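You operate a simulated robot arm through the tools that you are given. There is no shell and no other tool. Be economical: measure what you need, move in short steps, check, and stop when the job is done.

Carry out the task below with a simulated robot arm. There is one attempt and no reset: what you move stays moved.

Task
Fit the divider, put the green cloth in the blue half, close the carton and slide it into the press.
Fine: the local carton.

Only the result counts: the job must be done as asked and must still hold three seconds after the hand-in. Knocking over, shifting, dropping, spilling or breaking anything else fails it. Flat cloth is picked up by pressing the open fingertips on it (5 to 10 N) and closing them slowly along it; thin cloth reads only 2 to 8 mm in the jaws.

Robot
A 6-joint arm with a two-finger parallel gripper, fixed in place. Base frame: the origin is at the foot of the arm, x ahead of it, y to its left, z up; the work surface is at about z = 0. Units: m, degrees, N and s.
With the tool pointing down near the work surface it reaches from about 0.12 to 0.5 m from the base axis. Its first joint turns from -72.0 to 72.0 degrees. Payload 0.65 kg.
Tool frame: the origin (TCP) lies between the finger pads and is the grasp point; the fingertips stand 0.025 m ahead of it; z points along the fingers, y is the line along which they close. Largest opening 0.076 m; finger width 0.018, thickness 0.01; the body of the gripper, 0.036 by 0.078 m, starts 0.045 m behind the TCP.
Orientation is that of the tool frame in the base frame, as a unit quaternion [x, y, z, w]. With the fingers straight down and closing along the base's y, the tool's x points along the base's -x, its y along +y and its z along -z.

Tools
- The arm moves only by the tool step_arm. Its arguments are lists of equal length, an entry for each row: "xyz": the shift along the tool's x, y, z in cm, a list of three; "angular": the turn, a rotation vector about the tool's x, y, z in degrees, a list of three. In form: {"xyz": [[tx, ty, tz], ...], "angular": [[wx, wy, wz], ...]}. A call has 1 to 12 rows; each row shifts and turns the commanded pose from where the row before left it, along the tool's axes as they then stand. "grip" is the opening, from 0 (shut) to 1 (fully open), set as the call begins (left out, the last holds). Rows are played at 5 a second. More than 0.05 m and 8.6 degrees between two rows, or a gripper value outside its range, and nothing of the call is played. A pose out of reach is approached as far as the arm can. The call stops where the force on the tool passes 60 N (or 10 N more than at its start, if that is more) or the arm is blocked; 0.2 s more then pass. The fingers move at their own pace (about 0.108 m/s each) and stop on an object; they squeeze with about 36 N. The grip force told is the motor's: it shows also when the fingers shut on nothing. Time passes only in rows, and 0.2 s behind the last, so rows that do not move let the fingers close. It gives the time, the measured TCP pose, the force on the tool (base axes), the opening and the grip force at its end, in the units of the frame above (readings bear some noise), with the torque about the TCP (base axes, N m) and any sound that the robot's microphone picked up.
- Cameras (640 x 400 px; columns grow to the right, rows downward): "scene" is fixed at [0.0787, 0.287, 0.4259]; the picture's right is [-0.54, -0.84, 0.00], its down [-0.28, 0.18, -0.94] and it looks along [0.79, -0.51, -0.33] (base axes); focal length 214 px, centre (320, 200). "wrist" rides on the gripper at [0.058, 0.011, -0.081] in the tool frame; the picture's right is [-0.18, 0.98, 0.00], its down [-0.75, -0.14, -0.64] and it looks along [-0.63, -0.12, 0.77] (tool axes); focal length 243 px, centre (320, 200). There is no depth. A picture from a camera that has moved, and an enlarged one, comes with that camera's place and axes in the base frame and with its lens.
- get_image(camera): a new picture of that camera. The clock stands still meanwhile.
- close_up(camera, box): a new picture of the part [left, top, right, bottom] of that camera's present view, enlarged. The clock stands still meanwhile.
- sign_off(): hands the job in; it is judged then, once.

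Work in short steps. Places have to be worked out from the pictures, the camera data and where the tool is seen: move nearer, look again, correct. Check each grasp and each placing, and mend what went wrong. You have 120 turns and 64 pictures in all, those below and enlarged ones among them. Open the gripper and draw the arm clear of the work before you hand the job in, unless the task says otherwise; then end with one line.

The tools are called after "Request:" by a JSON object that holds its "op" and its "data". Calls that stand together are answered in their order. step_arm: Moves the arm, as the interface text tells. Its arguments: {"type":"object","properties":{"xyz":{"type":"array"},"angular":{"type":"array"},"grip":{"type":"number"}},"required":["xyz","angular"]} The other tools are called the same way: get_image (camera) takes a picture; close_up (camera, box) takes an enlarged picture of a part of a camera's view; sign_off () hands the job in.

At the start:

```text
time: 0.0
ee_pos: [0.1504, 0.2343, 0.3806]
orientation: [0.0, 1.0, 0.001, 0.0]
wrist_force: [0.1, 0.7, 0.2]
wrist_torque: [0.0, 0.01, 0.0]
opening: 0.076
finger_force: 0.0
```

scene: 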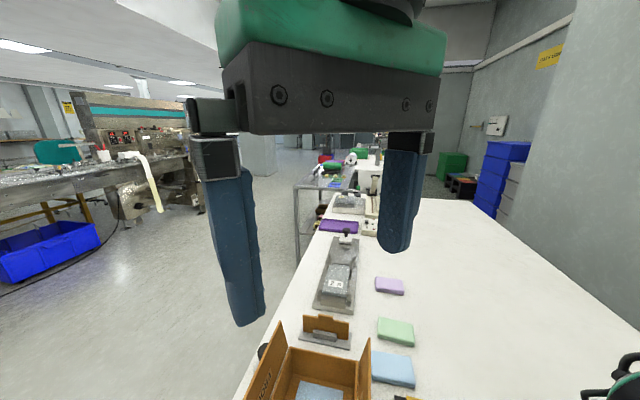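
wrist: 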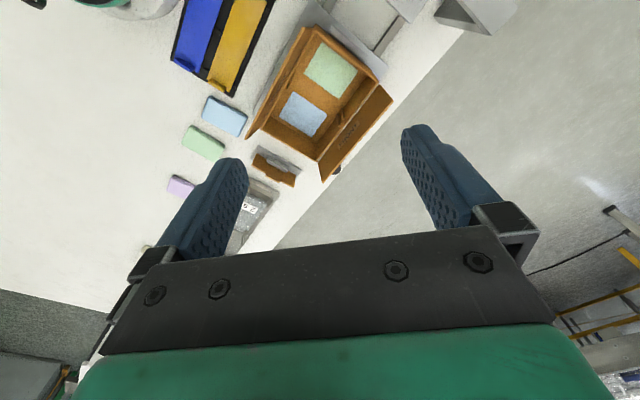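

The wrist view shows an open carton with a light-blue and a light-green floor patch, a bracketed divider, cloths and a press. I enlarge both views to understand them.

Request:
{"op": "close_up", "data": {"camera": "wrist", "box": [140, 0, 460, 200]}}

Request:
{"op": "close_up", "data": {"camera": "scene", "box": [220, 200, 540, 400]}}

```text
2.00 times, centred on (300, 100) of wrist
camera zoom: at [0.0924, 0.2448, 0.461], right [0.18, 0.98, 0.0], down [0.75, -0.14, 0.64], along [0.63, -0.12, -0.77], focal length 485 px, centre (360, 400)
```

zoom: 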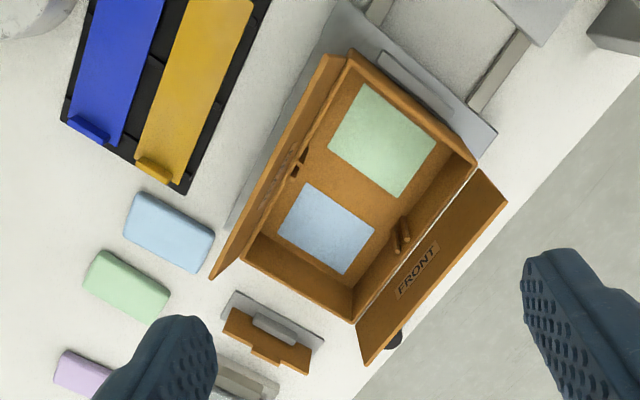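

```text
2.00 times, centred on (380, 300) of scene
camera zoom: at [0.0787, 0.287, 0.4259], right [-0.54, -0.84, 0.0], down [-0.28, 0.18, -0.94], along [0.79, -0.51, -0.33], focal length 429 px, centre (200, 0)
```

zoom: 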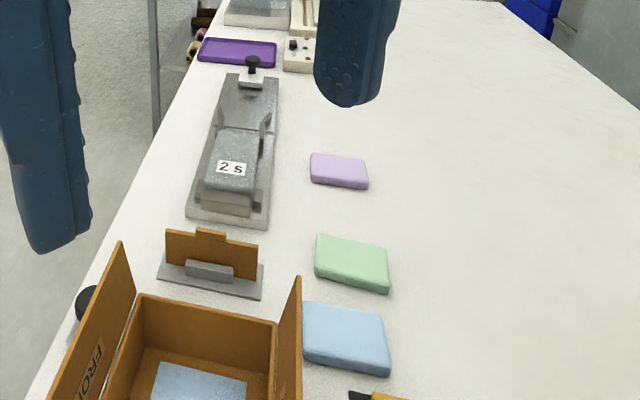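

The carton is near (0.22, 0.21), the divider stand near (0.34, 0.10) and the green cloth near (0.27, -0.03). I go up and back to the right with a yaw, to look at the carton and what lies behind it.

Request:
{"op": "step_arm", "data": {"xyz": [[-1, -2.8, 0], [-1, -2.8, 0], [-1, -2.8, 0], [-1, -2.8, 0], [-1, -2.8, 0], [-1, -2.8, 0], [-1, -2.8, 0], [-1, -2.8, 0], [-1, -2.8, 0], [-1, -2.8, 0]], "angular": [[0, 0, 0], [0, 0, 0], [0, 0, 0], [0, 0, 0], [0, 0, 0], [0, 0, 0], [0, 0, 0], [0, 0, 0], [0, 0, 0], [0, 0, 0]]}}

Request:
{"op": "step_arm", "data": {"xyz": [[0, 0, 0], [0, 0, 0], [0, 0, 0], [0, 0, 0], [0, 0, 0], [0, 0, 0], [0, 0, 0], [0, 0, 0], [0, 0, 0], [0, 0, 0], [0, 0, 0]], "angular": [[0, 0, -8.2], [0, 0, -8.2], [0, 0, -8.2], [0, 0, -8.2], [0, 0, -8.2], [0, 0, -8.2], [0, 0, -8.2], [0, 0, -8.2], [0, 0, -8.2], [0, 0, -8.2], [0, 0, -8]]}}

Request:
{"op": "get_image", "data": {"camera": "wrist"}}

Request:
{"op": "get_image", "data": {"camera": "scene"}}

```text
time: 2.2
ee_pos: [0.2499, -0.0475, 0.3817]
orientation: [-0.001, 1.0, 0.0, 0.0]
wrist_force: [0.1, -0.1, 0.4]
wrist_torque: [0.02, 0.0, -0.02]
opening: 0.0762
finger_force: 0.0
```

```text
time: 4.6
ee_pos: [0.2493, -0.045, 0.3807]
orientation: [0.707, -0.707, 0.001, 0.0]
wrist_force: [0.1, 0.1, -0.3]
wrist_torque: [-0.02, -0.02, 0.01]
opening: 0.0761
finger_force: 0.1
```

```text
59 pictures are left
camera wrist: at [0.2393, -0.104, 0.461], right [-0.98, 0.18, 0.0], down [0.14, 0.75, 0.64], along [0.12, 0.63, -0.77], focal length 243 px, centre (320, 200)
```

wrist: 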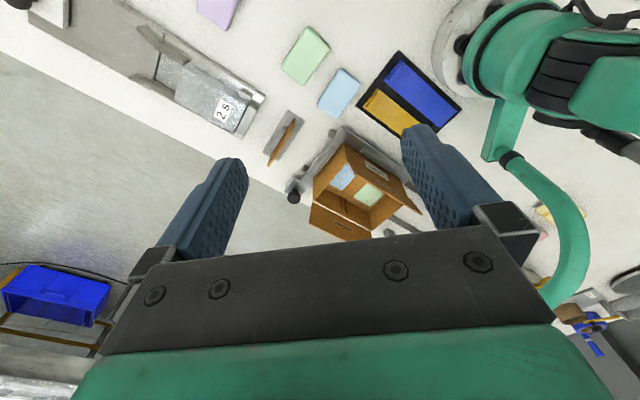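

```text
58 pictures are left
```

scene: 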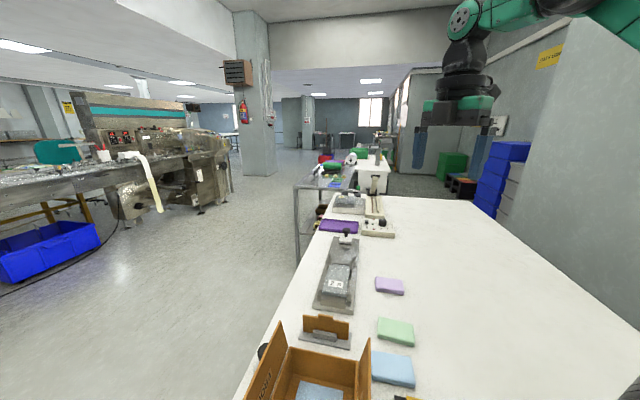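

Next I enlarge the carton area, the press "2 s", and the rest.

Request:
{"op": "close_up", "data": {"camera": "wrist", "box": [260, 100, 460, 250]}}

Request:
{"op": "close_up", "data": {"camera": "wrist", "box": [60, 0, 300, 160]}}

Request:
{"op": "close_up", "data": {"camera": "scene", "box": [240, 200, 440, 400]}}

```text
2.67 times, centred on (360, 175) of wrist
camera zoom: at [0.2393, -0.104, 0.461], right [-0.98, 0.18, 0.0], down [0.14, 0.75, 0.64], along [0.12, 0.63, -0.77], focal length 647 px, centre (213, 267)
```

zoom: 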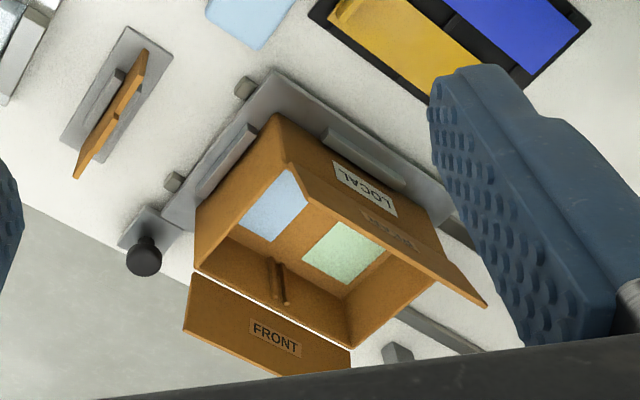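

```text
2.50 times, centred on (180, 80) of wrist
camera zoom: at [0.2393, -0.104, 0.461], right [-0.98, 0.18, 0.0], down [0.14, 0.75, 0.64], along [0.12, 0.63, -0.77], focal length 606 px, centre (670, 500)
```

zoom: 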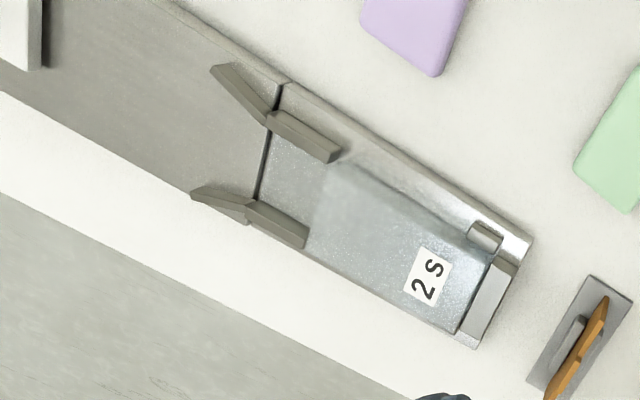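

```text
2.00 times, centred on (340, 300) of scene
camera zoom: at [0.0787, 0.287, 0.4259], right [-0.54, -0.84, 0.0], down [-0.28, 0.18, -0.94], along [0.79, -0.51, -0.33], focal length 429 px, centre (280, 0)
```

zoom: 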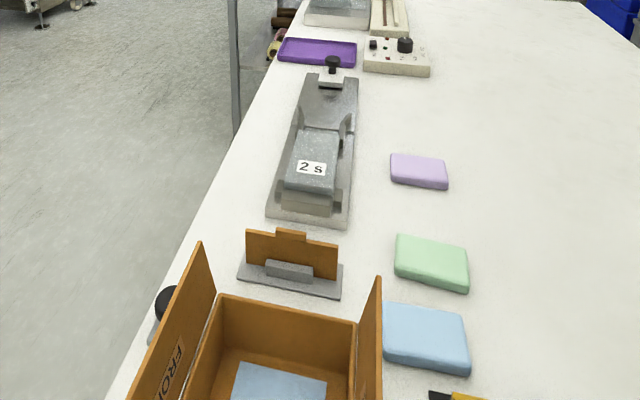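

The press seems to be the "2 s" unit, with a guide funnel at its far end. I turn another 45° to see what lies left of and behind the carton.

Request:
{"op": "step_arm", "data": {"xyz": [[-2.5, -2.5, 0], [-2.5, -2.5, 0], [0, 0, 0], [0, 0, 0], [0, 0, 0], [0, 0, 0], [0, 0, 0], [0, 0, 0]], "angular": [[0, 0, 0], [0, 0, 0], [0, 0, -8], [0, 0, -8], [0, 0, -8], [0, 0, -8], [0, 0, -8], [0, 0, -8]]}}

Request:
{"op": "get_image", "data": {"camera": "wrist"}}

```text
time: 6.4
ee_pos: [0.3, 0.0039, 0.3807]
orientation: [0.934, -0.357, 0.0, 0.0]
wrist_force: [0.1, -0.4, 0.6]
wrist_torque: [0.0, -0.02, 0.0]
opening: 0.076
finger_force: 0.2
```

```text
54 pictures are left
camera wrist: at [0.3369, -0.0429, 0.4607], right [-0.79, -0.61, 0.0], down [-0.47, 0.61, 0.64], along [-0.39, 0.51, -0.77], focal length 243 px, centre (320, 200)
```

wrist: 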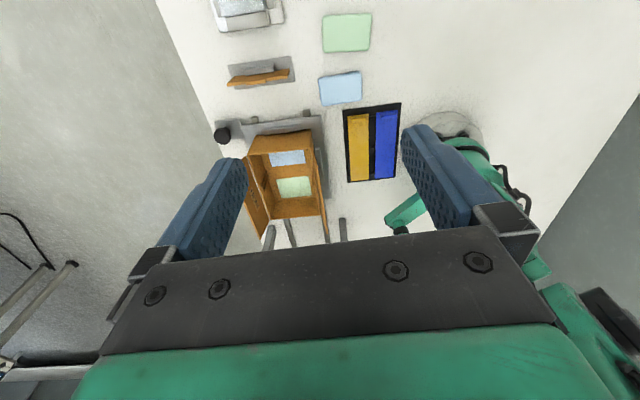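

Close up on the carton and the region behind it.

Request:
{"op": "close_up", "data": {"camera": "wrist", "box": [200, 80, 420, 250]}}

```text
2.35 times, centred on (310, 165) of wrist
camera zoom: at [0.3369, -0.0429, 0.4607], right [-0.79, -0.61, 0.0], down [-0.47, 0.61, 0.64], along [-0.39, 0.51, -0.77], focal length 571 px, centre (344, 282)
```

zoom: 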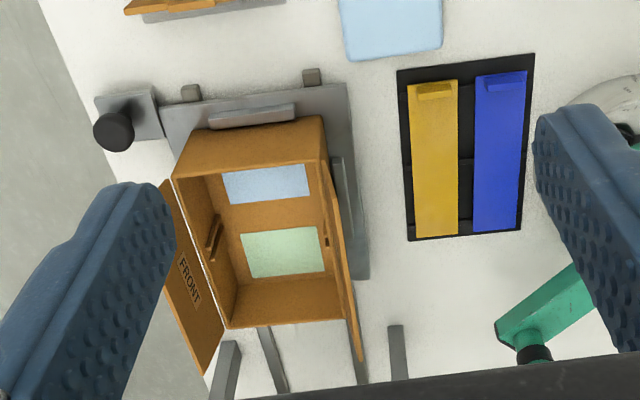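

The carton sits in a fixture with rails going on behind it, so a press may stand at their end. I move on to look there.

Request:
{"op": "step_arm", "data": {"xyz": [[-3.4, -1.9, 0], [-3.4, -1.9, 0], [-3.4, -1.9, 0], [-3.4, -1.9, 0]], "angular": [[0, 0, 0], [0, 0, 0], [0, 0, 0], [0, 0, 0]]}}

Request:
{"op": "get_image", "data": {"camera": "wrist"}}

```text
time: 7.4
ee_pos: [0.2481, 0.1514, 0.379]
orientation: [0.933, -0.359, 0.0, 0.0]
wrist_force: [-0.4, -0.1, -0.7]
wrist_torque: [0.01, -0.03, 0.0]
opening: 0.0757
finger_force: 0.0
```

```text
52 pictures are left
camera wrist: at [0.2851, 0.1039, 0.4594], right [-0.79, -0.61, 0.0], down [-0.47, 0.61, 0.64], along [-0.39, 0.51, -0.77], focal length 243 px, centre (320, 200)
```

wrist: 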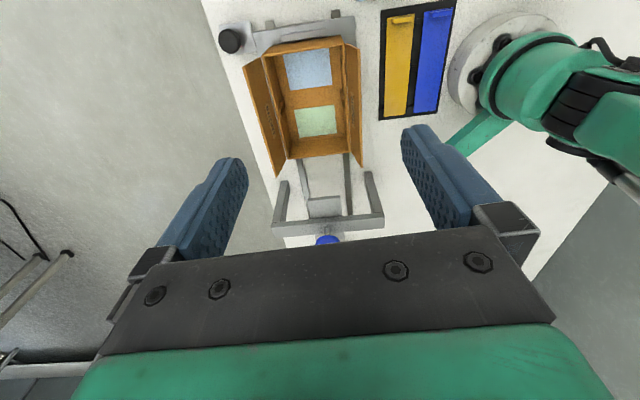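

Request:
{"op": "close_up", "data": {"camera": "wrist", "box": [200, 0, 480, 250]}}

```text
1.60 times, centred on (340, 125) of wrist
camera zoom: at [0.2851, 0.1039, 0.4594], right [-0.79, -0.61, 0.0], down [-0.47, 0.61, 0.64], along [-0.39, 0.51, -0.77], focal length 388 px, centre (288, 320)
```

zoom: 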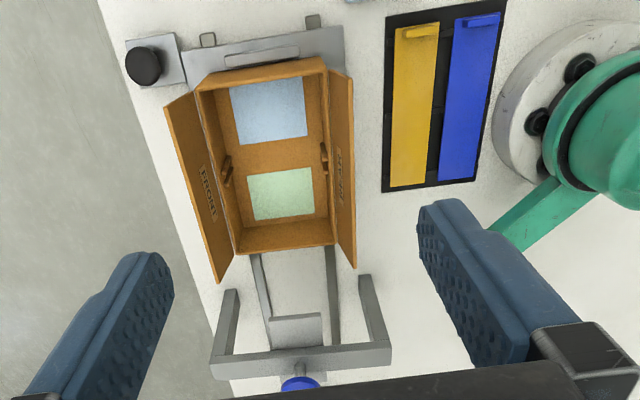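

I need to read the flap texts and the U-shaped frame's details.

Request:
{"op": "close_up", "data": {"camera": "wrist", "box": [230, 30, 390, 180]}}

Request:
{"op": "close_up", "data": {"camera": "wrist", "box": [250, 140, 410, 250]}}

```text
2.67 times, centred on (310, 105) of wrist
camera zoom: at [0.2851, 0.1039, 0.4594], right [-0.79, -0.61, 0.0], down [-0.47, 0.61, 0.64], along [-0.39, 0.51, -0.77], focal length 647 px, centre (347, 453)
```

zoom: 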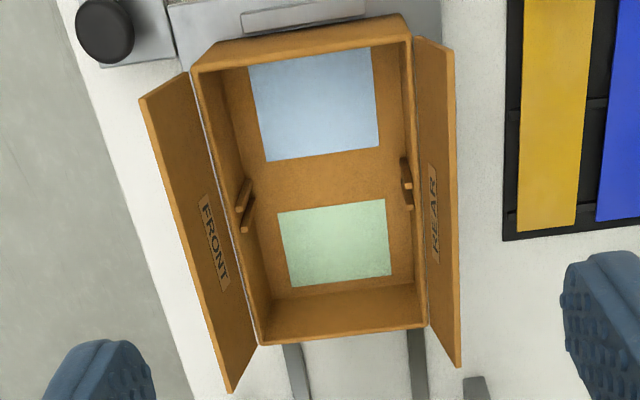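

```text
3.64 times, centred on (330, 195) of wrist
camera zoom: at [0.2851, 0.1039, 0.4594], right [-0.79, -0.61, 0.0], down [-0.47, 0.61, 0.64], along [-0.39, 0.51, -0.77], focal length 882 px, centre (284, 218)
```

zoom: 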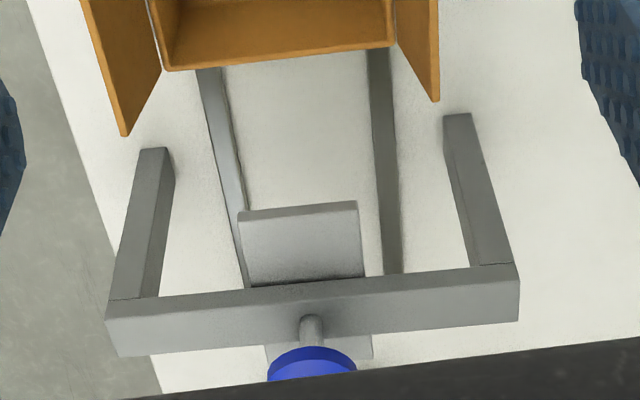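

Front and rear flaps lie across a rail pair that leads to a U-frame with a plate and a blue knob. I back off and tilt to see heights from the side.

Request:
{"op": "step_arm", "data": {"xyz": [[3.5, 0.9, 1.5], [3.5, 0.9, 1.5], [3.5, 0.9, 1.5], [3.5, 0.9, 1.5], [0, 0, 0], [0, 0, 0], [0, 0, 0], [0, 0, 0]], "angular": [[0, 0, 0], [0, 0, 0], [0, 0, 0], [0, 0, 0], [0, -8, 0], [0, -8, 0], [0, -8, 0], [0, -8, 0]]}}

Request:
{"op": "get_image", "data": {"camera": "wrist"}}

```text
time: 9.2
ee_pos: [0.3313, 0.0313, 0.3197]
orientation: [0.897, -0.345, -0.258, -0.1]
wrist_force: [-0.5, -0.4, -0.5]
wrist_torque: [-0.01, -0.01, -0.03]
opening: 0.076
finger_force: 0.1
```

```text
48 pictures are left
camera wrist: at [0.392, -0.0394, 0.3574], right [-0.77, -0.63, 0.1], down [-0.13, 0.3, 0.94], along [-0.62, 0.72, -0.31], focal length 243 px, centre (320, 200)
```

wrist: 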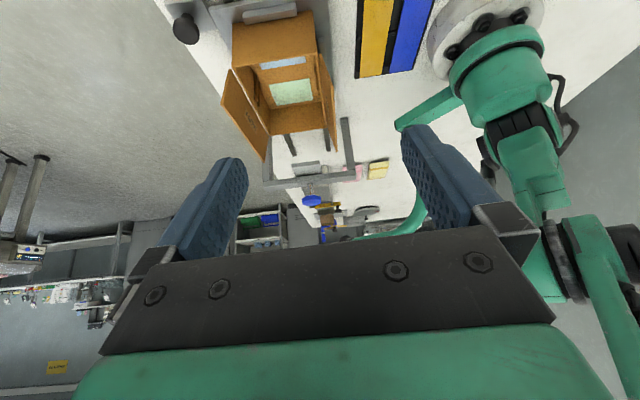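

Request:
{"op": "close_up", "data": {"camera": "wrist", "box": [160, 0, 420, 220]}}

Request:
{"op": "close_up", "data": {"camera": "wrist", "box": [240, 120, 380, 220]}}

```text
1.82 times, centred on (290, 110) of wrist
camera zoom: at [0.392, -0.0394, 0.3574], right [-0.77, -0.63, 0.1], down [-0.13, 0.3, 0.94], along [-0.62, 0.72, -0.31], focal length 441 px, centre (374, 364)
```

zoom: 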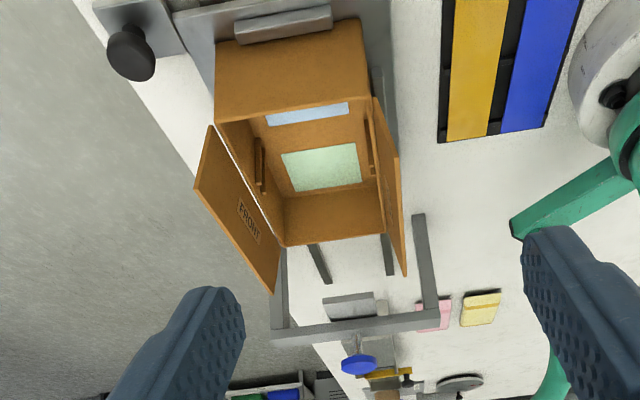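

```text
4.00 times, centred on (310, 170) of wrist
camera zoom: at [0.392, -0.0394, 0.3574], right [-0.77, -0.63, 0.1], down [-0.13, 0.3, 0.94], along [-0.62, 0.72, -0.31], focal length 970 px, centre (360, 320)
```

zoom: 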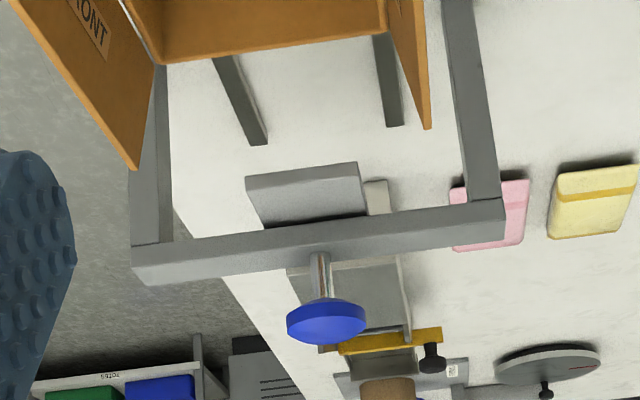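

The "U" is really an upright arch: posts on the table, a crossbar, a platen and a blue knob on top, straddling the rails. That is the press, about 0.18 m from the carton along (-0.7, 0.7). Everything sits at 45°, so I untilt and yaw to that angle to inspect the divider.

Request:
{"op": "step_arm", "data": {"xyz": [[0, 0, 0], [0, 0, 0], [0, 0, 0], [0, 0, 0], [0, 0, 0], [0, 0, 0], [0, 0, 0], [0, 0, 0], [0, 0, 0], [0, 0, 0]], "angular": [[0, 8, 0], [0, 8, 0], [0, 8, 0], [0, 8, 0], [0, 0, 8.4], [0, 0, 8.4], [0, 0, 8.4], [0, 0, 8.4], [0, 0, 8.4], [0, 0, 8.4]]}}

Request:
{"op": "step_arm", "data": {"xyz": [[0, 0, 0], [0, 0, 0], [0, 0, 0], [0, 0, 0], [0, 0, 0], [1.25, 1.25, 3.5], [1.25, 1.25, 3.5], [1.25, 1.25, 3.5]], "angular": [[0, 0, 8.4], [0, 0, 8.4], [0, 0, 8.4], [0, 0, 8.4], [0, 0, 8.4], [0, 0, 0], [0, 0, 0], [0, 0, 0]]}}

Request:
{"op": "get_image", "data": {"camera": "wrist"}}

```text
time: 11.4
ee_pos: [0.3304, 0.0313, 0.3198]
orientation: [-0.691, 0.723, 0.0, 0.0]
wrist_force: [0.0, 0.3, 0.6]
wrist_torque: [0.02, 0.02, -0.01]
opening: 0.076
finger_force: 0.2
```

```text
time: 13.2
ee_pos: [0.2761, 0.0297, 0.2151]
orientation: [-0.388, 0.922, 0.0, 0.001]
wrist_force: [0.3, 0.8, -0.4]
wrist_torque: [-0.01, 0.0, -0.01]
opening: 0.0759
finger_force: 0.1
```

```text
45 pictures are left
camera wrist: at [0.2276, -0.0045, 0.2956], right [-0.57, 0.82, 0.0], down [0.63, 0.44, 0.64], along [0.53, 0.37, -0.77], focal length 243 px, centre (320, 200)
```

wrist: 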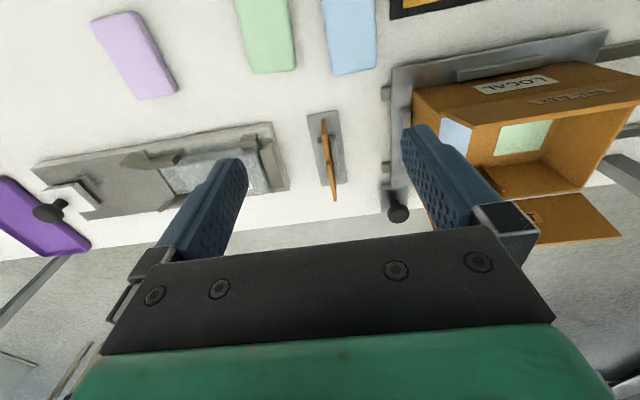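

Request:
{"op": "close_up", "data": {"camera": "wrist", "box": [260, 80, 440, 240]}}

Request:
{"op": "close_up", "data": {"camera": "scene", "box": [260, 300, 420, 400]}}

```text
2.50 times, centred on (350, 160) of wrist
camera zoom: at [0.2276, -0.0045, 0.2956], right [-0.57, 0.82, 0.0], down [0.63, 0.44, 0.64], along [0.53, 0.37, -0.77], focal length 606 px, centre (245, 300)
```

zoom: 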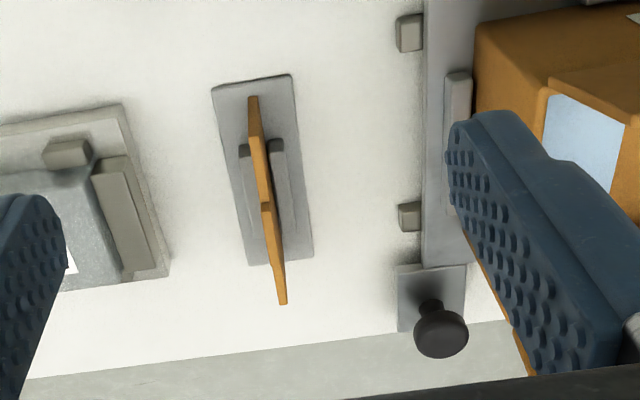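

```text
4.00 times, centred on (340, 350) of scene
camera zoom: at [0.0788, 0.287, 0.4259], right [-0.54, -0.84, 0.0], down [-0.28, 0.18, -0.94], along [0.79, -0.51, -0.33], focal length 858 px, centre (240, -400)
```

zoom: 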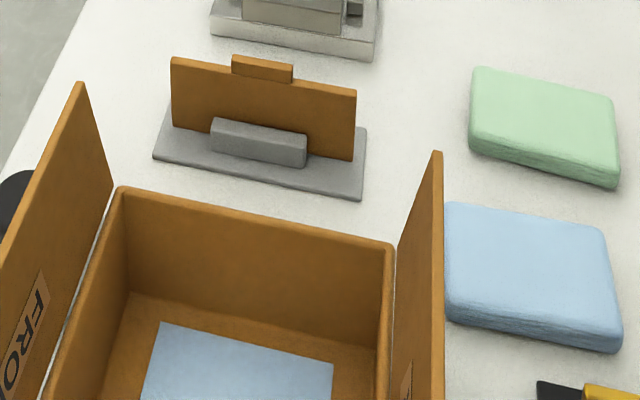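

The divider is at about (0.349, 0.095), perpendicular coordinate x−y ≈ 0.2545, with its tab top at z ≈ 0.067. I move above it at z ≈ 0.12 to verify alignment before going down.

Request:
{"op": "step_arm", "data": {"xyz": [[0, 0, 0], [-3.25, -0.22, 3.1], [-3.25, -0.22, 3.1], [-3.25, -0.22, 3.2], [0, 0, 0]], "angular": [[0, 0, 0.65], [0, 0, 0], [0, 0, 0], [0, 0, 0], [0, 0, 0]]}}

Request:
{"op": "get_image", "data": {"camera": "wrist"}}

Request:
{"op": "close_up", "data": {"camera": "scene", "box": [270, 280, 400, 360]}}

```text
time: 14.4
ee_pos: [0.3496, 0.0957, 0.122]
orientation: [-0.382, 0.924, 0.0, 0.0]
wrist_force: [0.1, -0.1, -0.1]
wrist_torque: [0.0, -0.02, 0.01]
opening: 0.0758
finger_force: 0.1
```

```text
42 pictures are left
camera wrist: at [0.3005, 0.0612, 0.2023], right [-0.56, 0.83, 0.0], down [0.63, 0.43, 0.64], along [0.53, 0.36, -0.77], focal length 243 px, centre (320, 200)
```

wrist: 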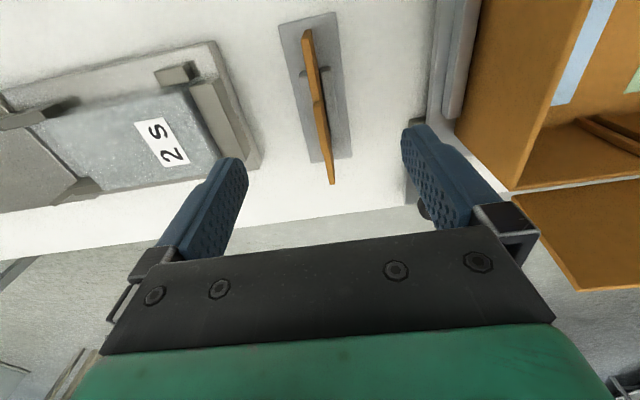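

```text
4.92 times, centred on (335, 320) of scene
camera zoom: at [0.0787, 0.287, 0.4259], right [-0.54, -0.84, 0.0], down [-0.28, 0.18, -0.94], along [0.79, -0.51, -0.33], focal length 1056 px, centre (246, -391)
```

zoom: 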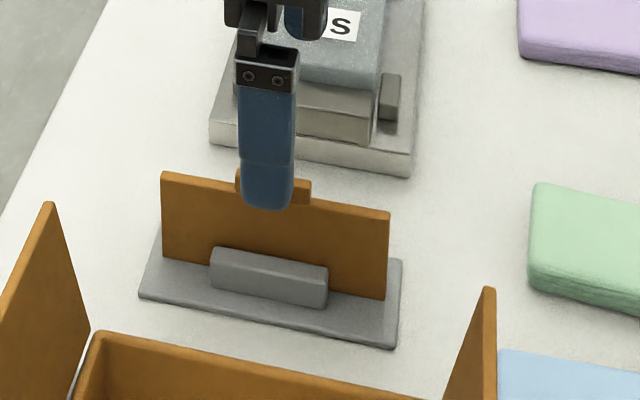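

Centred within about 1 mm. One enlargement will fix the perpendicular offset and angle.

Request:
{"op": "close_up", "data": {"camera": "wrist", "box": [260, 0, 380, 200]}}

```text
2.00 times, centred on (320, 100) of wrist
camera zoom: at [0.3005, 0.0612, 0.2023], right [-0.56, 0.83, 0.0], down [0.63, 0.43, 0.64], along [0.53, 0.36, -0.77], focal length 485 px, centre (320, 400)
```

zoom: 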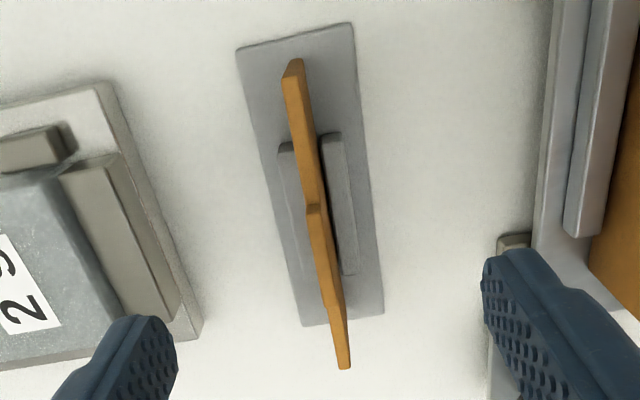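

Offset is about 0.3 mm and the angle about 1°. I correct the yaw by 1°, descend to z ≈ 0.064 and close on the tab.

Request:
{"op": "step_arm", "data": {"xyz": [[-0.2, 0.03, 0], [0, 0, 2], [0, 0, 2], [0, 0, 1.8], [0, 0, 0]], "angular": [[0, 0, 1.0], [0, 0, 0], [0, 0, 0], [0, 0, 0], [0, 0, 0]]}}

Request:
{"op": "step_arm", "data": {"xyz": [[0, 0, 0], [0, 0, 0], [0, 0, 0], [0, 0, 0]], "angular": [[0, 0, 0], [0, 0, 0], [0, 0, 0], [0, 0, 0]], "grip": 0}}

```text
time: 15.6
ee_pos: [0.3537, 0.0949, 0.0623]
orientation: [-0.374, 0.927, 0.0, 0.0]
wrist_force: [0.7, -0.2, 0.4]
wrist_torque: [0.02, 0.0, 0.0]
opening: 0.0761
finger_force: 0.1
```

```text
time: 16.6
ee_pos: [0.3514, 0.095, 0.0634]
orientation: [-0.375, 0.927, 0.0, 0.0]
wrist_force: [-2.6, 1.9, 0.1]
wrist_torque: [0.14, 0.07, 0.05]
opening: 0.0035
finger_force: 27.2
```

Gripped at 3.5 mm thickness, with about 3 N of side force. I relax it with a 1 mm shift, then lift.

Request:
{"op": "step_arm", "data": {"xyz": [[0, 0.1, 0], [0, 0, 0]], "angular": [[0, 0, 0], [0, 0, 0]]}}

```text
time: 17.2
ee_pos: [0.3515, 0.0961, 0.0621]
orientation: [-0.373, 0.928, 0.001, 0.0]
wrist_force: [-0.9, -1.1, 11.0]
wrist_torque: [-0.03, 0.05, 0.04]
opening: 0.0032
finger_force: 27.3
```

Side force is gone. I lift straight up.

Request:
{"op": "step_arm", "data": {"xyz": [[0, 0, -1], [0, 0, -1], [0, 0, -2], [0, 0, -3], [0, 0, -3], [0, 0, -3], [0, 0, 0]], "angular": [[0, 0, 0], [0, 0, 0], [0, 0, 0], [0, 0, 0], [0, 0, 0], [0, 0, 0], [0, 0, 0]]}}

Request:
{"op": "get_image", "data": {"camera": "wrist"}}

Request:
{"op": "get_image", "data": {"camera": "scene"}}

```text
time: 18.8
ee_pos: [0.3533, 0.0954, 0.196]
orientation: [-0.374, 0.927, 0.0, -0.001]
wrist_force: [-1.3, -0.4, 0.1]
wrist_torque: [0.0, 0.01, 0.01]
opening: 0.0034
finger_force: 27.1
```

```text
39 pictures are left
camera wrist: at [0.3038, 0.0632, 0.2759], right [-0.55, 0.84, 0.0], down [0.64, 0.42, 0.64], along [0.54, 0.35, -0.77], focal length 243 px, centre (320, 200)
```

wrist: 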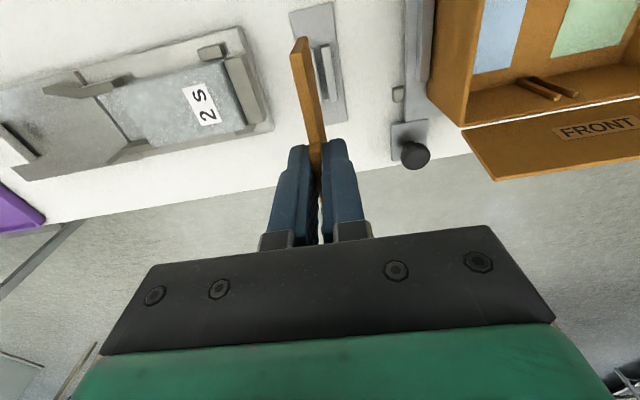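

```text
38 pictures are left
```

scene: 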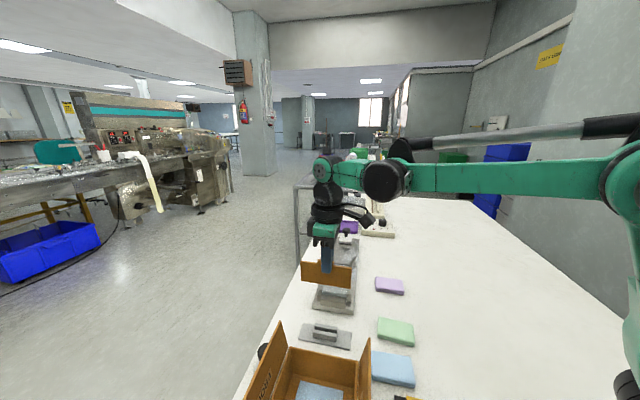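

The divider is held and the stand looks unmoved. I move high over the carton to measure the slot ribs.

Request:
{"op": "step_arm", "data": {"xyz": [[0, 0, -3.4], [0.3, 3.6, 0], [0.3, 3.6, 0], [0.3, 3.6, 0], [0.3, 3.6, 0], [0.3, 3.6, 0], [0, 0, 0]], "angular": [[0, 0, 0], [0, 0, 0], [0, 0, 0], [0, 0, 0], [0, 0, 0], [0, 0, 0], [0, 0, 0]]}}

Request:
{"op": "get_image", "data": {"camera": "wrist"}}

Request:
{"op": "close_up", "data": {"camera": "scene", "box": [200, 240, 440, 400]}}

```text
time: 20.4
ee_pos: [0.2132, 0.2177, 0.2306]
orientation: [-0.375, 0.927, 0.0, 0.0]
wrist_force: [0.3, -0.1, -0.9]
wrist_torque: [0.01, 0.01, 0.04]
opening: 0.0031
finger_force: 26.9
```

```text
37 pictures are left
camera wrist: at [0.165, 0.1838, 0.3114], right [-0.55, 0.84, 0.0], down [0.64, 0.42, 0.64], along [0.54, 0.35, -0.77], focal length 243 px, centre (320, 200)
```

wrist: 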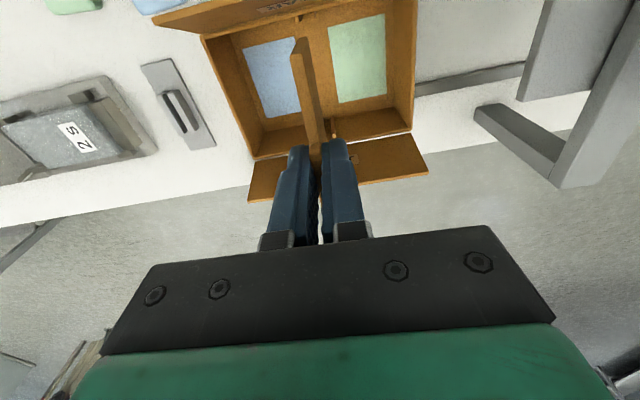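

```text
2.50 times, centred on (320, 320) of scene
camera zoom: at [0.0787, 0.287, 0.4259], right [-0.54, -0.84, 0.0], down [-0.28, 0.18, -0.94], along [0.79, -0.51, -0.33], focal length 536 px, centre (320, -100)
```

zoom: 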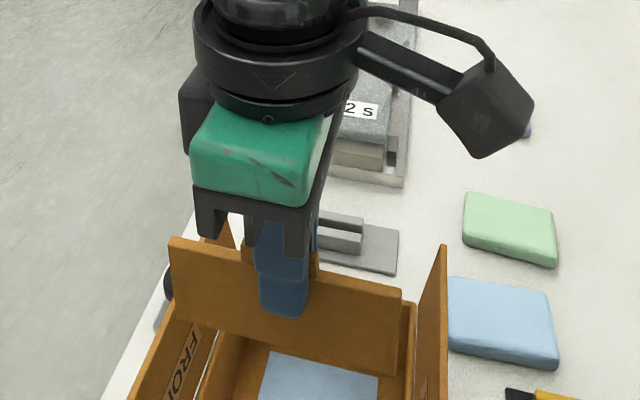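

Request:
{"op": "close_up", "data": {"camera": "wrist", "box": [180, 0, 440, 210]}}

```text
1.90 times, centred on (310, 105) of wrist
camera zoom: at [0.165, 0.1838, 0.3114], right [-0.55, 0.84, 0.0], down [0.64, 0.42, 0.64], along [0.54, 0.35, -0.77], focal length 462 px, centre (339, 381)
```

zoom: 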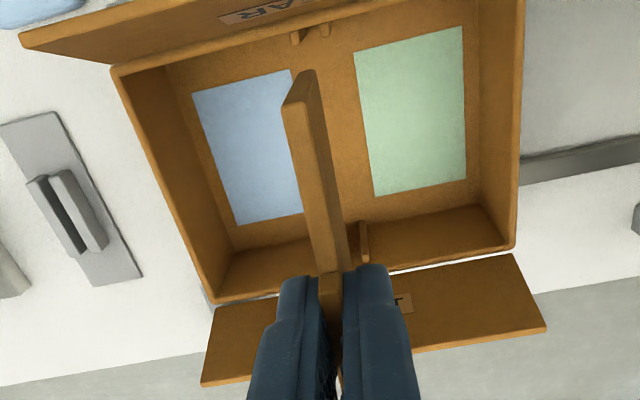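

Triangulated carton: rim z ≈ 0.092, centre ≈ (0.2155, 0.215), edges exactly at 45°, slots in the middle. I correct the yaw by 1°, shift onto the slot line and go down to just above the rim.

Request:
{"op": "step_arm", "data": {"xyz": [[0.13, -0.36, 0], [0, 0, 2], [0, 0, 2], [0, 0, 2], [0, 0, 0]], "angular": [[0, 0, -0.95], [0, 0, 0], [0, 0, 0], [0, 0, 0], [0, 0, 0]]}}

Request:
{"op": "close_up", "data": {"camera": "wrist", "box": [180, 0, 440, 210]}}

Request:
{"op": "close_up", "data": {"camera": "scene", "box": [230, 280, 410, 400]}}

```text
time: 21.6
ee_pos: [0.2183, 0.2137, 0.1673]
orientation: [-0.382, 0.924, 0.0, -0.001]
wrist_force: [-0.2, 0.4, 0.6]
wrist_torque: [-0.01, 0.01, 0.0]
opening: 0.0034
finger_force: 27.2
```

```text
1.90 times, centred on (310, 105) of wrist
camera zoom: at [0.1684, 0.1791, 0.2475], right [-0.56, 0.83, 0.0], down [0.63, 0.43, 0.64], along [0.53, 0.36, -0.77], focal length 462 px, centre (339, 381)
```

zoom: 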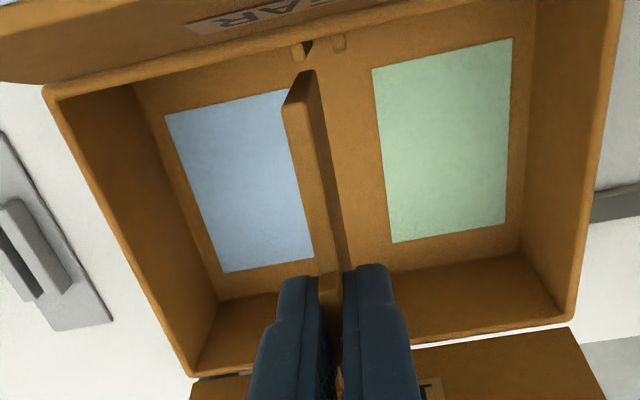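

```text
3.33 times, centred on (320, 340) of scene
camera zoom: at [0.0787, 0.287, 0.4259], right [-0.54, -0.84, 0.0], down [-0.28, 0.18, -0.94], along [0.79, -0.51, -0.33], focal length 715 px, centre (320, -267)
```

zoom: 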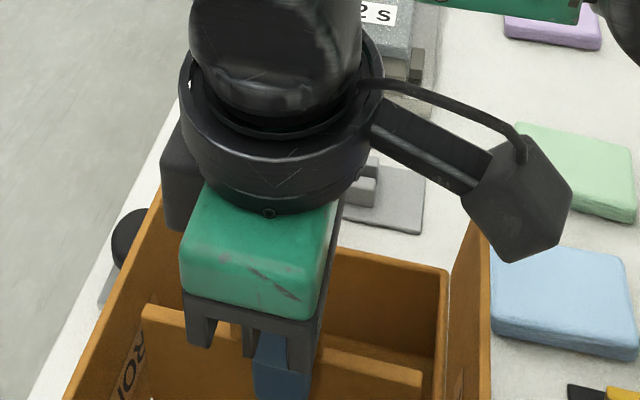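

In the tool frame the carton centre is at y ≈ +3 mm and the rib mid-gap at +3.5 mm, with yaw aligned. I shift 3 mm and lower it toward the slots.

Request:
{"op": "step_arm", "data": {"xyz": [[0, 0.3, 0], [0, 0, 1], [0, 0, 1], [0, 0, 1], [0, 0, 1], [0, 0, 0]], "angular": [[0, 0, 0], [0, 0, 0], [0, 0, 0], [0, 0, 0], [0, 0, 0], [0, 0, 0]]}}

Request:
{"op": "close_up", "data": {"camera": "wrist", "box": [240, 0, 400, 160]}}

```text
time: 23.0
ee_pos: [0.2162, 0.2153, 0.1263]
orientation: [-0.382, 0.924, 0.0, -0.001]
wrist_force: [-10.7, -8.5, 6.8]
wrist_torque: [-0.58, 0.6, 0.0]
opening: 0.0037
finger_force: 27.4
```

```text
2.50 times, centred on (320, 80) of wrist
camera zoom: at [0.1671, 0.1811, 0.2066], right [-0.56, 0.83, 0.0], down [0.63, 0.43, 0.64], along [0.53, 0.36, -0.77], focal length 606 px, centre (320, 500)
```

zoom: 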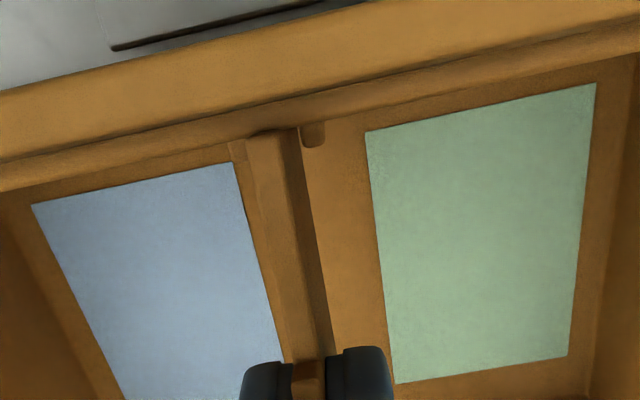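

The divider sits between the ribs, but the front edge rubs (13 N toward the base). I raise slightly and shift 2 mm toward the base.

Request:
{"op": "step_arm", "data": {"xyz": [[0, 0, -0.5], [0.2, 0, 0], [0, 0, 0]], "angular": [[0, 0, 0], [0, 0, 0], [0, 0, 0]]}}

Request:
{"op": "step_arm", "data": {"xyz": [[0, 0, 0.5], [0, 0, 0.4], [0, 0, 0]], "angular": [[0, 0, 0], [0, 0, 0], [0, 0, 0]]}}

```text
time: 23.8
ee_pos: [0.2138, 0.2144, 0.1315]
orientation: [-0.382, 0.924, 0.0, 0.0]
wrist_force: [-0.2, -0.3, -0.1]
wrist_torque: [0.0, -0.01, 0.02]
opening: 0.0037
finger_force: 26.7
```

```text
time: 24.6
ee_pos: [0.2135, 0.2143, 0.122]
orientation: [-0.382, 0.924, 0.0, 0.0]
wrist_force: [-0.5, -1.0, 0.3]
wrist_torque: [-0.04, 0.05, 0.02]
opening: 0.0036
finger_force: 27.3
```

Free now. I keep lowering in small steps.

Request:
{"op": "step_arm", "data": {"xyz": [[0, 0, 0.5], [0, 0, 0.5], [0, 0, 0.5], [0, 0, 0]], "angular": [[0, 0, 0], [0, 0, 0], [0, 0, 0], [0, 0, 0]]}}

Request:
{"op": "step_arm", "data": {"xyz": [[0, 0, 0.5], [0, 0, 0.5], [0, 0, 0.5], [0, 0, 0]], "angular": [[0, 0, 0], [0, 0, 0], [0, 0, 0], [0, 0, 0]]}}

```text
time: 25.6
ee_pos: [0.2137, 0.2122, 0.1065]
orientation: [-0.382, 0.924, 0.0, 0.0]
wrist_force: [-4.0, -1.9, 0.1]
wrist_torque: [-0.2, 0.24, 0.01]
opening: 0.0036
finger_force: 27.6
```

```text
time: 26.6
ee_pos: [0.2141, 0.2146, 0.0933]
orientation: [-0.381, 0.924, 0.0, 0.0]
wrist_force: [-0.1, -0.6, 13.9]
wrist_torque: [-0.4, 0.36, 0.0]
opening: 0.0037
finger_force: 27.4
```

A 14 N upward contact at the rear end. I look before pressing.

Request:
{"op": "close_up", "data": {"camera": "wrist", "box": [240, 0, 400, 100]}}

Request:
{"op": "close_up", "data": {"camera": "scene", "box": [230, 280, 410, 400]}}

```text
4.00 times, centred on (320, 50) of wrist
camera zoom: at [0.1656, 0.1807, 0.1738], right [-0.56, 0.83, 0.0], down [0.63, 0.43, 0.64], along [0.53, 0.36, -0.77], focal length 970 px, centre (320, 800)
```

zoom: 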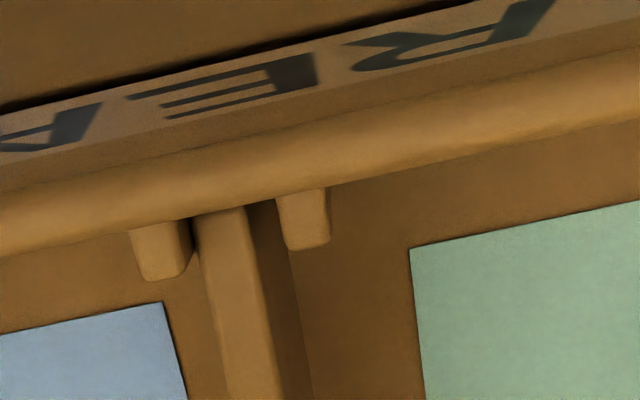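

```text
3.33 times, centred on (320, 340) of scene
camera zoom: at [0.0787, 0.2869, 0.4259], right [-0.54, -0.84, 0.0], down [-0.28, 0.18, -0.94], along [0.79, -0.51, -0.33], focal length 715 px, centre (320, -267)
```

zoom: 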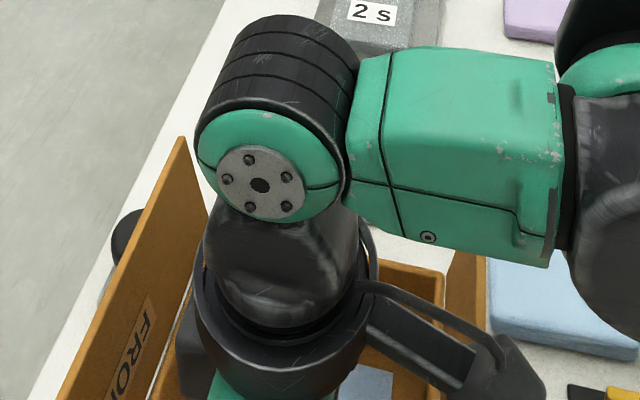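

Triangulating the floor patch puts the carton floor at z ≈ 0.033, which is exactly where the divider's bottom edge is now, and it stands between the ribs. It is seated, so I open partly and retreat upward.

Request:
{"op": "step_arm", "data": {"xyz": [[0, 0, 0], [0, 0, 0]], "angular": [[0, 0, 0], [0, 0, 0]], "grip": 0.4}}

Request:
{"op": "step_arm", "data": {"xyz": [[0, 0, -2], [0, 0, -4], [0, 0, -4], [0, 0, -4], [0, 0, 0]], "angular": [[0, 0, 0], [0, 0, 0], [0, 0, 0], [0, 0, 0], [0, 0, 0]]}}

Request:
{"op": "get_image", "data": {"camera": "wrist"}}

```text
time: 27.2
ee_pos: [0.2146, 0.214, 0.0924]
orientation: [-0.382, 0.924, 0.0, 0.0]
wrist_force: [-0.1, -0.4, 1.0]
wrist_torque: [0.02, 0.0, 0.02]
opening: 0.0302
finger_force: 0.1
```

```text
time: 28.4
ee_pos: [0.2121, 0.2135, 0.2341]
orientation: [-0.381, 0.924, 0.0, 0.0]
wrist_force: [0.1, -0.1, -0.1]
wrist_torque: [-0.01, 0.01, 0.01]
opening: 0.0302
finger_force: 0.1
```

```text
29 pictures are left
camera wrist: at [0.1634, 0.1787, 0.3142], right [-0.56, 0.83, 0.0], down [0.63, 0.43, 0.64], along [0.53, 0.36, -0.77], focal length 243 px, centre (320, 200)
```

wrist: 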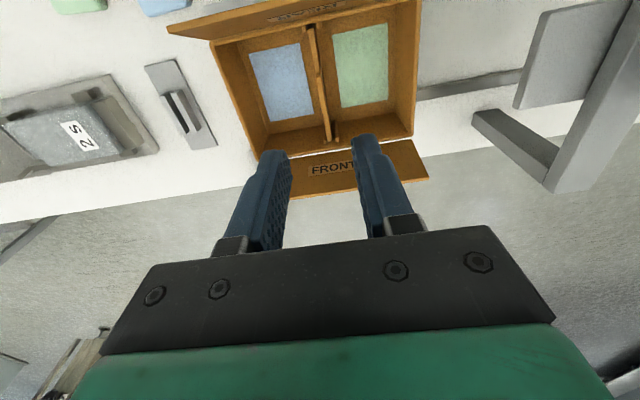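

The divider stands upright in the slots. Next is the green cloth, about 72 × 43 mm, centred near (0.278, -0.037); I move above it and look.

Request:
{"op": "step_arm", "data": {"xyz": [[2.17, -3.73, 0], [2.17, -3.73, 0], [2.17, -3.73, 0], [2.17, -3.73, 0], [2.17, -3.73, 0], [2.17, -3.73, 0], [0, 0, 4.5], [0, 0, 4.5], [0, 0, 0]], "angular": [[0, 0, 0], [0, 0, 0], [0, 0, 0], [0, 0, 0], [0, 0, 0], [0, 0, 0], [0, 0, 0], [0, 0, 0], [0, 0, 0]]}}

Request:
{"op": "get_image", "data": {"camera": "wrist"}}

```text
time: 30.4
ee_pos: [0.2819, -0.0397, 0.1428]
orientation: [-0.382, 0.924, 0.0, 0.0]
wrist_force: [0.1, 0.2, 0.1]
wrist_torque: [-0.02, 0.03, 0.02]
opening: 0.0301
finger_force: 0.0
```

```text
28 pictures are left
camera wrist: at [0.2329, -0.0723, 0.2241], right [-0.56, 0.83, 0.0], down [0.63, 0.43, 0.64], along [0.53, 0.36, -0.77], focal length 243 px, centre (320, 200)
```

wrist: 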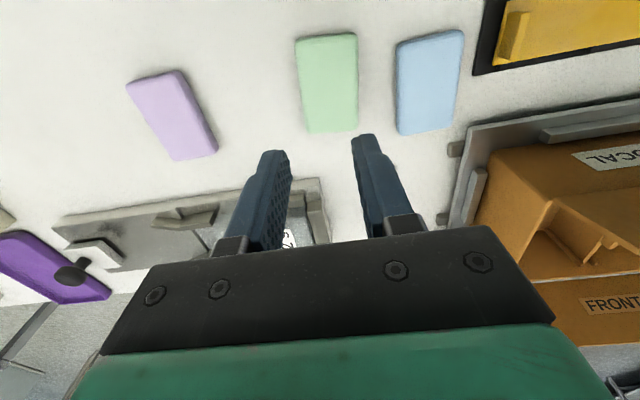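

The cloth centre is 7 mm to +y in the tool frame and turned 4.8°. I align, narrow the opening to 24 mm and descend close above it.

Request:
{"op": "step_arm", "data": {"xyz": [[-0.1, 0.72, 0], [0, 0, 3], [0, 0, 3], [0, 0, 3], [0, 0, 0]], "angular": [[0, 0, 4.8], [0, 0, 0], [0, 0, 0], [0, 0, 0], [0, 0, 0]], "grip": 0.32}}

Request:
{"op": "step_arm", "data": {"xyz": [[0, 0, 0.4], [0, 0, 0.4], [0, 0, 0]], "angular": [[0, 0, 0], [0, 0, 0], [0, 0, 0]]}}

```text
time: 31.6
ee_pos: [0.2763, -0.0289, 0.0525]
orientation: [-0.343, 0.939, 0.0, 0.0]
wrist_force: [0.1, 0.7, 0.4]
wrist_torque: [-0.02, 0.03, -0.02]
opening: 0.0242
finger_force: 0.0
```

```text
time: 32.4
ee_pos: [0.2745, -0.0295, 0.0461]
orientation: [-0.343, 0.939, 0.0, 0.0]
wrist_force: [0.5, 0.3, -0.3]
wrist_torque: [0.01, -0.02, -0.02]
opening: 0.0245
finger_force: 0.0
```

Request:
{"op": "step_arm", "data": {"xyz": [[0, 0, 0.3], [0, 0, 0.3], [0, 0, 0]], "angular": [[0, 0, 0], [0, 0, 0], [0, 0, 0]]}}

Request:
{"op": "step_arm", "data": {"xyz": [[0, 0, 0.2], [0, 0, 0]], "angular": [[0, 0, 0], [0, 0, 0]]}}

```text
time: 33.2
ee_pos: [0.2752, -0.0305, 0.0398]
orientation: [-0.343, 0.939, 0.0, 0.0]
wrist_force: [-0.4, 1.0, 23.3]
wrist_torque: [0.03, 0.0, -0.02]
opening: 0.024
finger_force: 0.2
```

```text
time: 33.5
ee_pos: [0.2751, -0.0315, 0.0403]
orientation: [-0.342, 0.94, 0.001, -0.001]
wrist_force: [-1.2, 0.5, 43.8]
wrist_torque: [-0.02, 0.0, -0.01]
opening: 0.0245
finger_force: 0.0
stopped in row 1: the force on the tool passed its limit at 79 N (the readings are from after the stop); the commanded pose is now the measured one
```

Pressing too hard. I back off by 2 mm toward 5–10 N.

Request:
{"op": "step_arm", "data": {"xyz": [[0, 0, -0.1], [0, 0, 0]], "angular": [[0, 0, 0], [0, 0, 0]]}}

```text
time: 34.1
ee_pos: [0.2759, -0.0299, 0.0406]
orientation: [-0.344, 0.939, 0.0, 0.0]
wrist_force: [0.2, -0.7, 5.8]
wrist_torque: [-0.01, 0.01, -0.03]
opening: 0.0245
finger_force: 0.1
```

At 5.8 N I close slowly in steps.

Request:
{"op": "step_arm", "data": {"xyz": [[0, 0, 0]], "angular": [[0, 0, 0]], "grip": 0.24}}

Request:
{"op": "step_arm", "data": {"xyz": [[0, 0, 0]], "angular": [[0, 0, 0]], "grip": 0.16}}

Request:
{"op": "step_arm", "data": {"xyz": [[0, 0, 0]], "angular": [[0, 0, 0]], "grip": 0.08}}

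Request:
{"op": "step_arm", "data": {"xyz": [[0, 0, 0], [0, 0, 0]], "angular": [[0, 0, 0], [0, 0, 0]], "grip": 0}}

```text
time: 34.5
ee_pos: [0.2748, -0.0304, 0.0408]
orientation: [-0.343, 0.939, 0.0, 0.0]
wrist_force: [0.4, -0.5, 6.2]
wrist_torque: [0.0, -0.02, 0.01]
opening: 0.022
finger_force: 2.3
```

```text
time: 35.0
ee_pos: [0.2749, -0.0302, 0.0402]
orientation: [-0.343, 0.939, 0.0, 0.0]
wrist_force: [-0.1, 0.6, 7.4]
wrist_torque: [-0.02, -0.03, 0.02]
opening: 0.016
finger_force: 2.5
```

```text
time: 35.4
ee_pos: [0.2751, -0.0308, 0.0398]
orientation: [-0.343, 0.939, 0.0, 0.001]
wrist_force: [0.2, 0.2, 8.2]
wrist_torque: [0.0, -0.03, 0.01]
opening: 0.0104
finger_force: 2.4
```

```text
time: 36.0
ee_pos: [0.2757, -0.0297, 0.0394]
orientation: [-0.343, 0.94, -0.001, 0.0]
wrist_force: [-0.8, 0.0, 6.0]
wrist_torque: [-0.01, -0.03, -0.01]
opening: 0.0
finger_force: 23.9
```

The jaws read 0.0, so the cloth slipped. I lift, reopen wider and press again with about 9 N.

Request:
{"op": "step_arm", "data": {"xyz": [[0, 0, -1], [0, 0, 0], [0, 0, 0]], "angular": [[0, 0, 0], [0, 0, 0], [0, 0, 0]]}}

Request:
{"op": "step_arm", "data": {"xyz": [[0, 0, 0], [0, 0, 0.9], [0, 0, 0]], "angular": [[0, 0, 0], [0, 0, 0], [0, 0, 0]], "grip": 0.42}}

Request:
{"op": "close_up", "data": {"camera": "scene", "box": [340, 290, 480, 390]}}

```text
time: 36.8
ee_pos: [0.2751, -0.0293, 0.0511]
orientation: [-0.343, 0.939, 0.0, 0.0]
wrist_force: [-0.2, -0.6, 0.5]
wrist_torque: [-0.03, 0.02, -0.01]
opening: 0.0
finger_force: 24.0
```

```text
time: 37.5
ee_pos: [0.2761, -0.0298, 0.0415]
orientation: [-0.343, 0.939, 0.0, 0.0]
wrist_force: [0.8, 0.3, -0.7]
wrist_torque: [-0.04, -0.03, 0.0]
opening: 0.0318
finger_force: 0.0
```

```text
4.00 times, centred on (410, 340) of scene
camera zoom: at [0.0787, 0.287, 0.4259], right [-0.54, -0.84, 0.0], down [-0.28, 0.18, -0.94], along [0.79, -0.51, -0.33], focal length 858 px, centre (-40, -360)
```

zoom: 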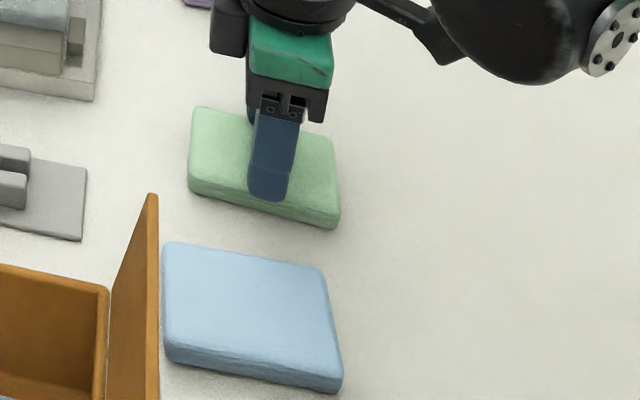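

Now press to about 9 N.

Request:
{"op": "step_arm", "data": {"xyz": [[0, 0, 0.12], [0, 0, 0]], "angular": [[0, 0, 0], [0, 0, 0]]}}

```text
time: 38.1
ee_pos: [0.275, -0.0286, 0.0411]
orientation: [-0.343, 0.939, 0.0, -0.001]
wrist_force: [-0.2, -1.1, 2.9]
wrist_torque: [-0.03, 0.01, 0.0]
opening: 0.0318
finger_force: 0.0
```

Request:
{"op": "step_arm", "data": {"xyz": [[0, 0, 0.05], [0, 0, 0]], "angular": [[0, 0, 0], [0, 0, 0]]}}

```text
time: 38.8
ee_pos: [0.2754, -0.0299, 0.0401]
orientation: [-0.343, 0.939, 0.001, 0.0]
wrist_force: [-0.9, 0.7, 6.6]
wrist_torque: [0.02, 0.02, -0.06]
opening: 0.0319
finger_force: 0.1
```

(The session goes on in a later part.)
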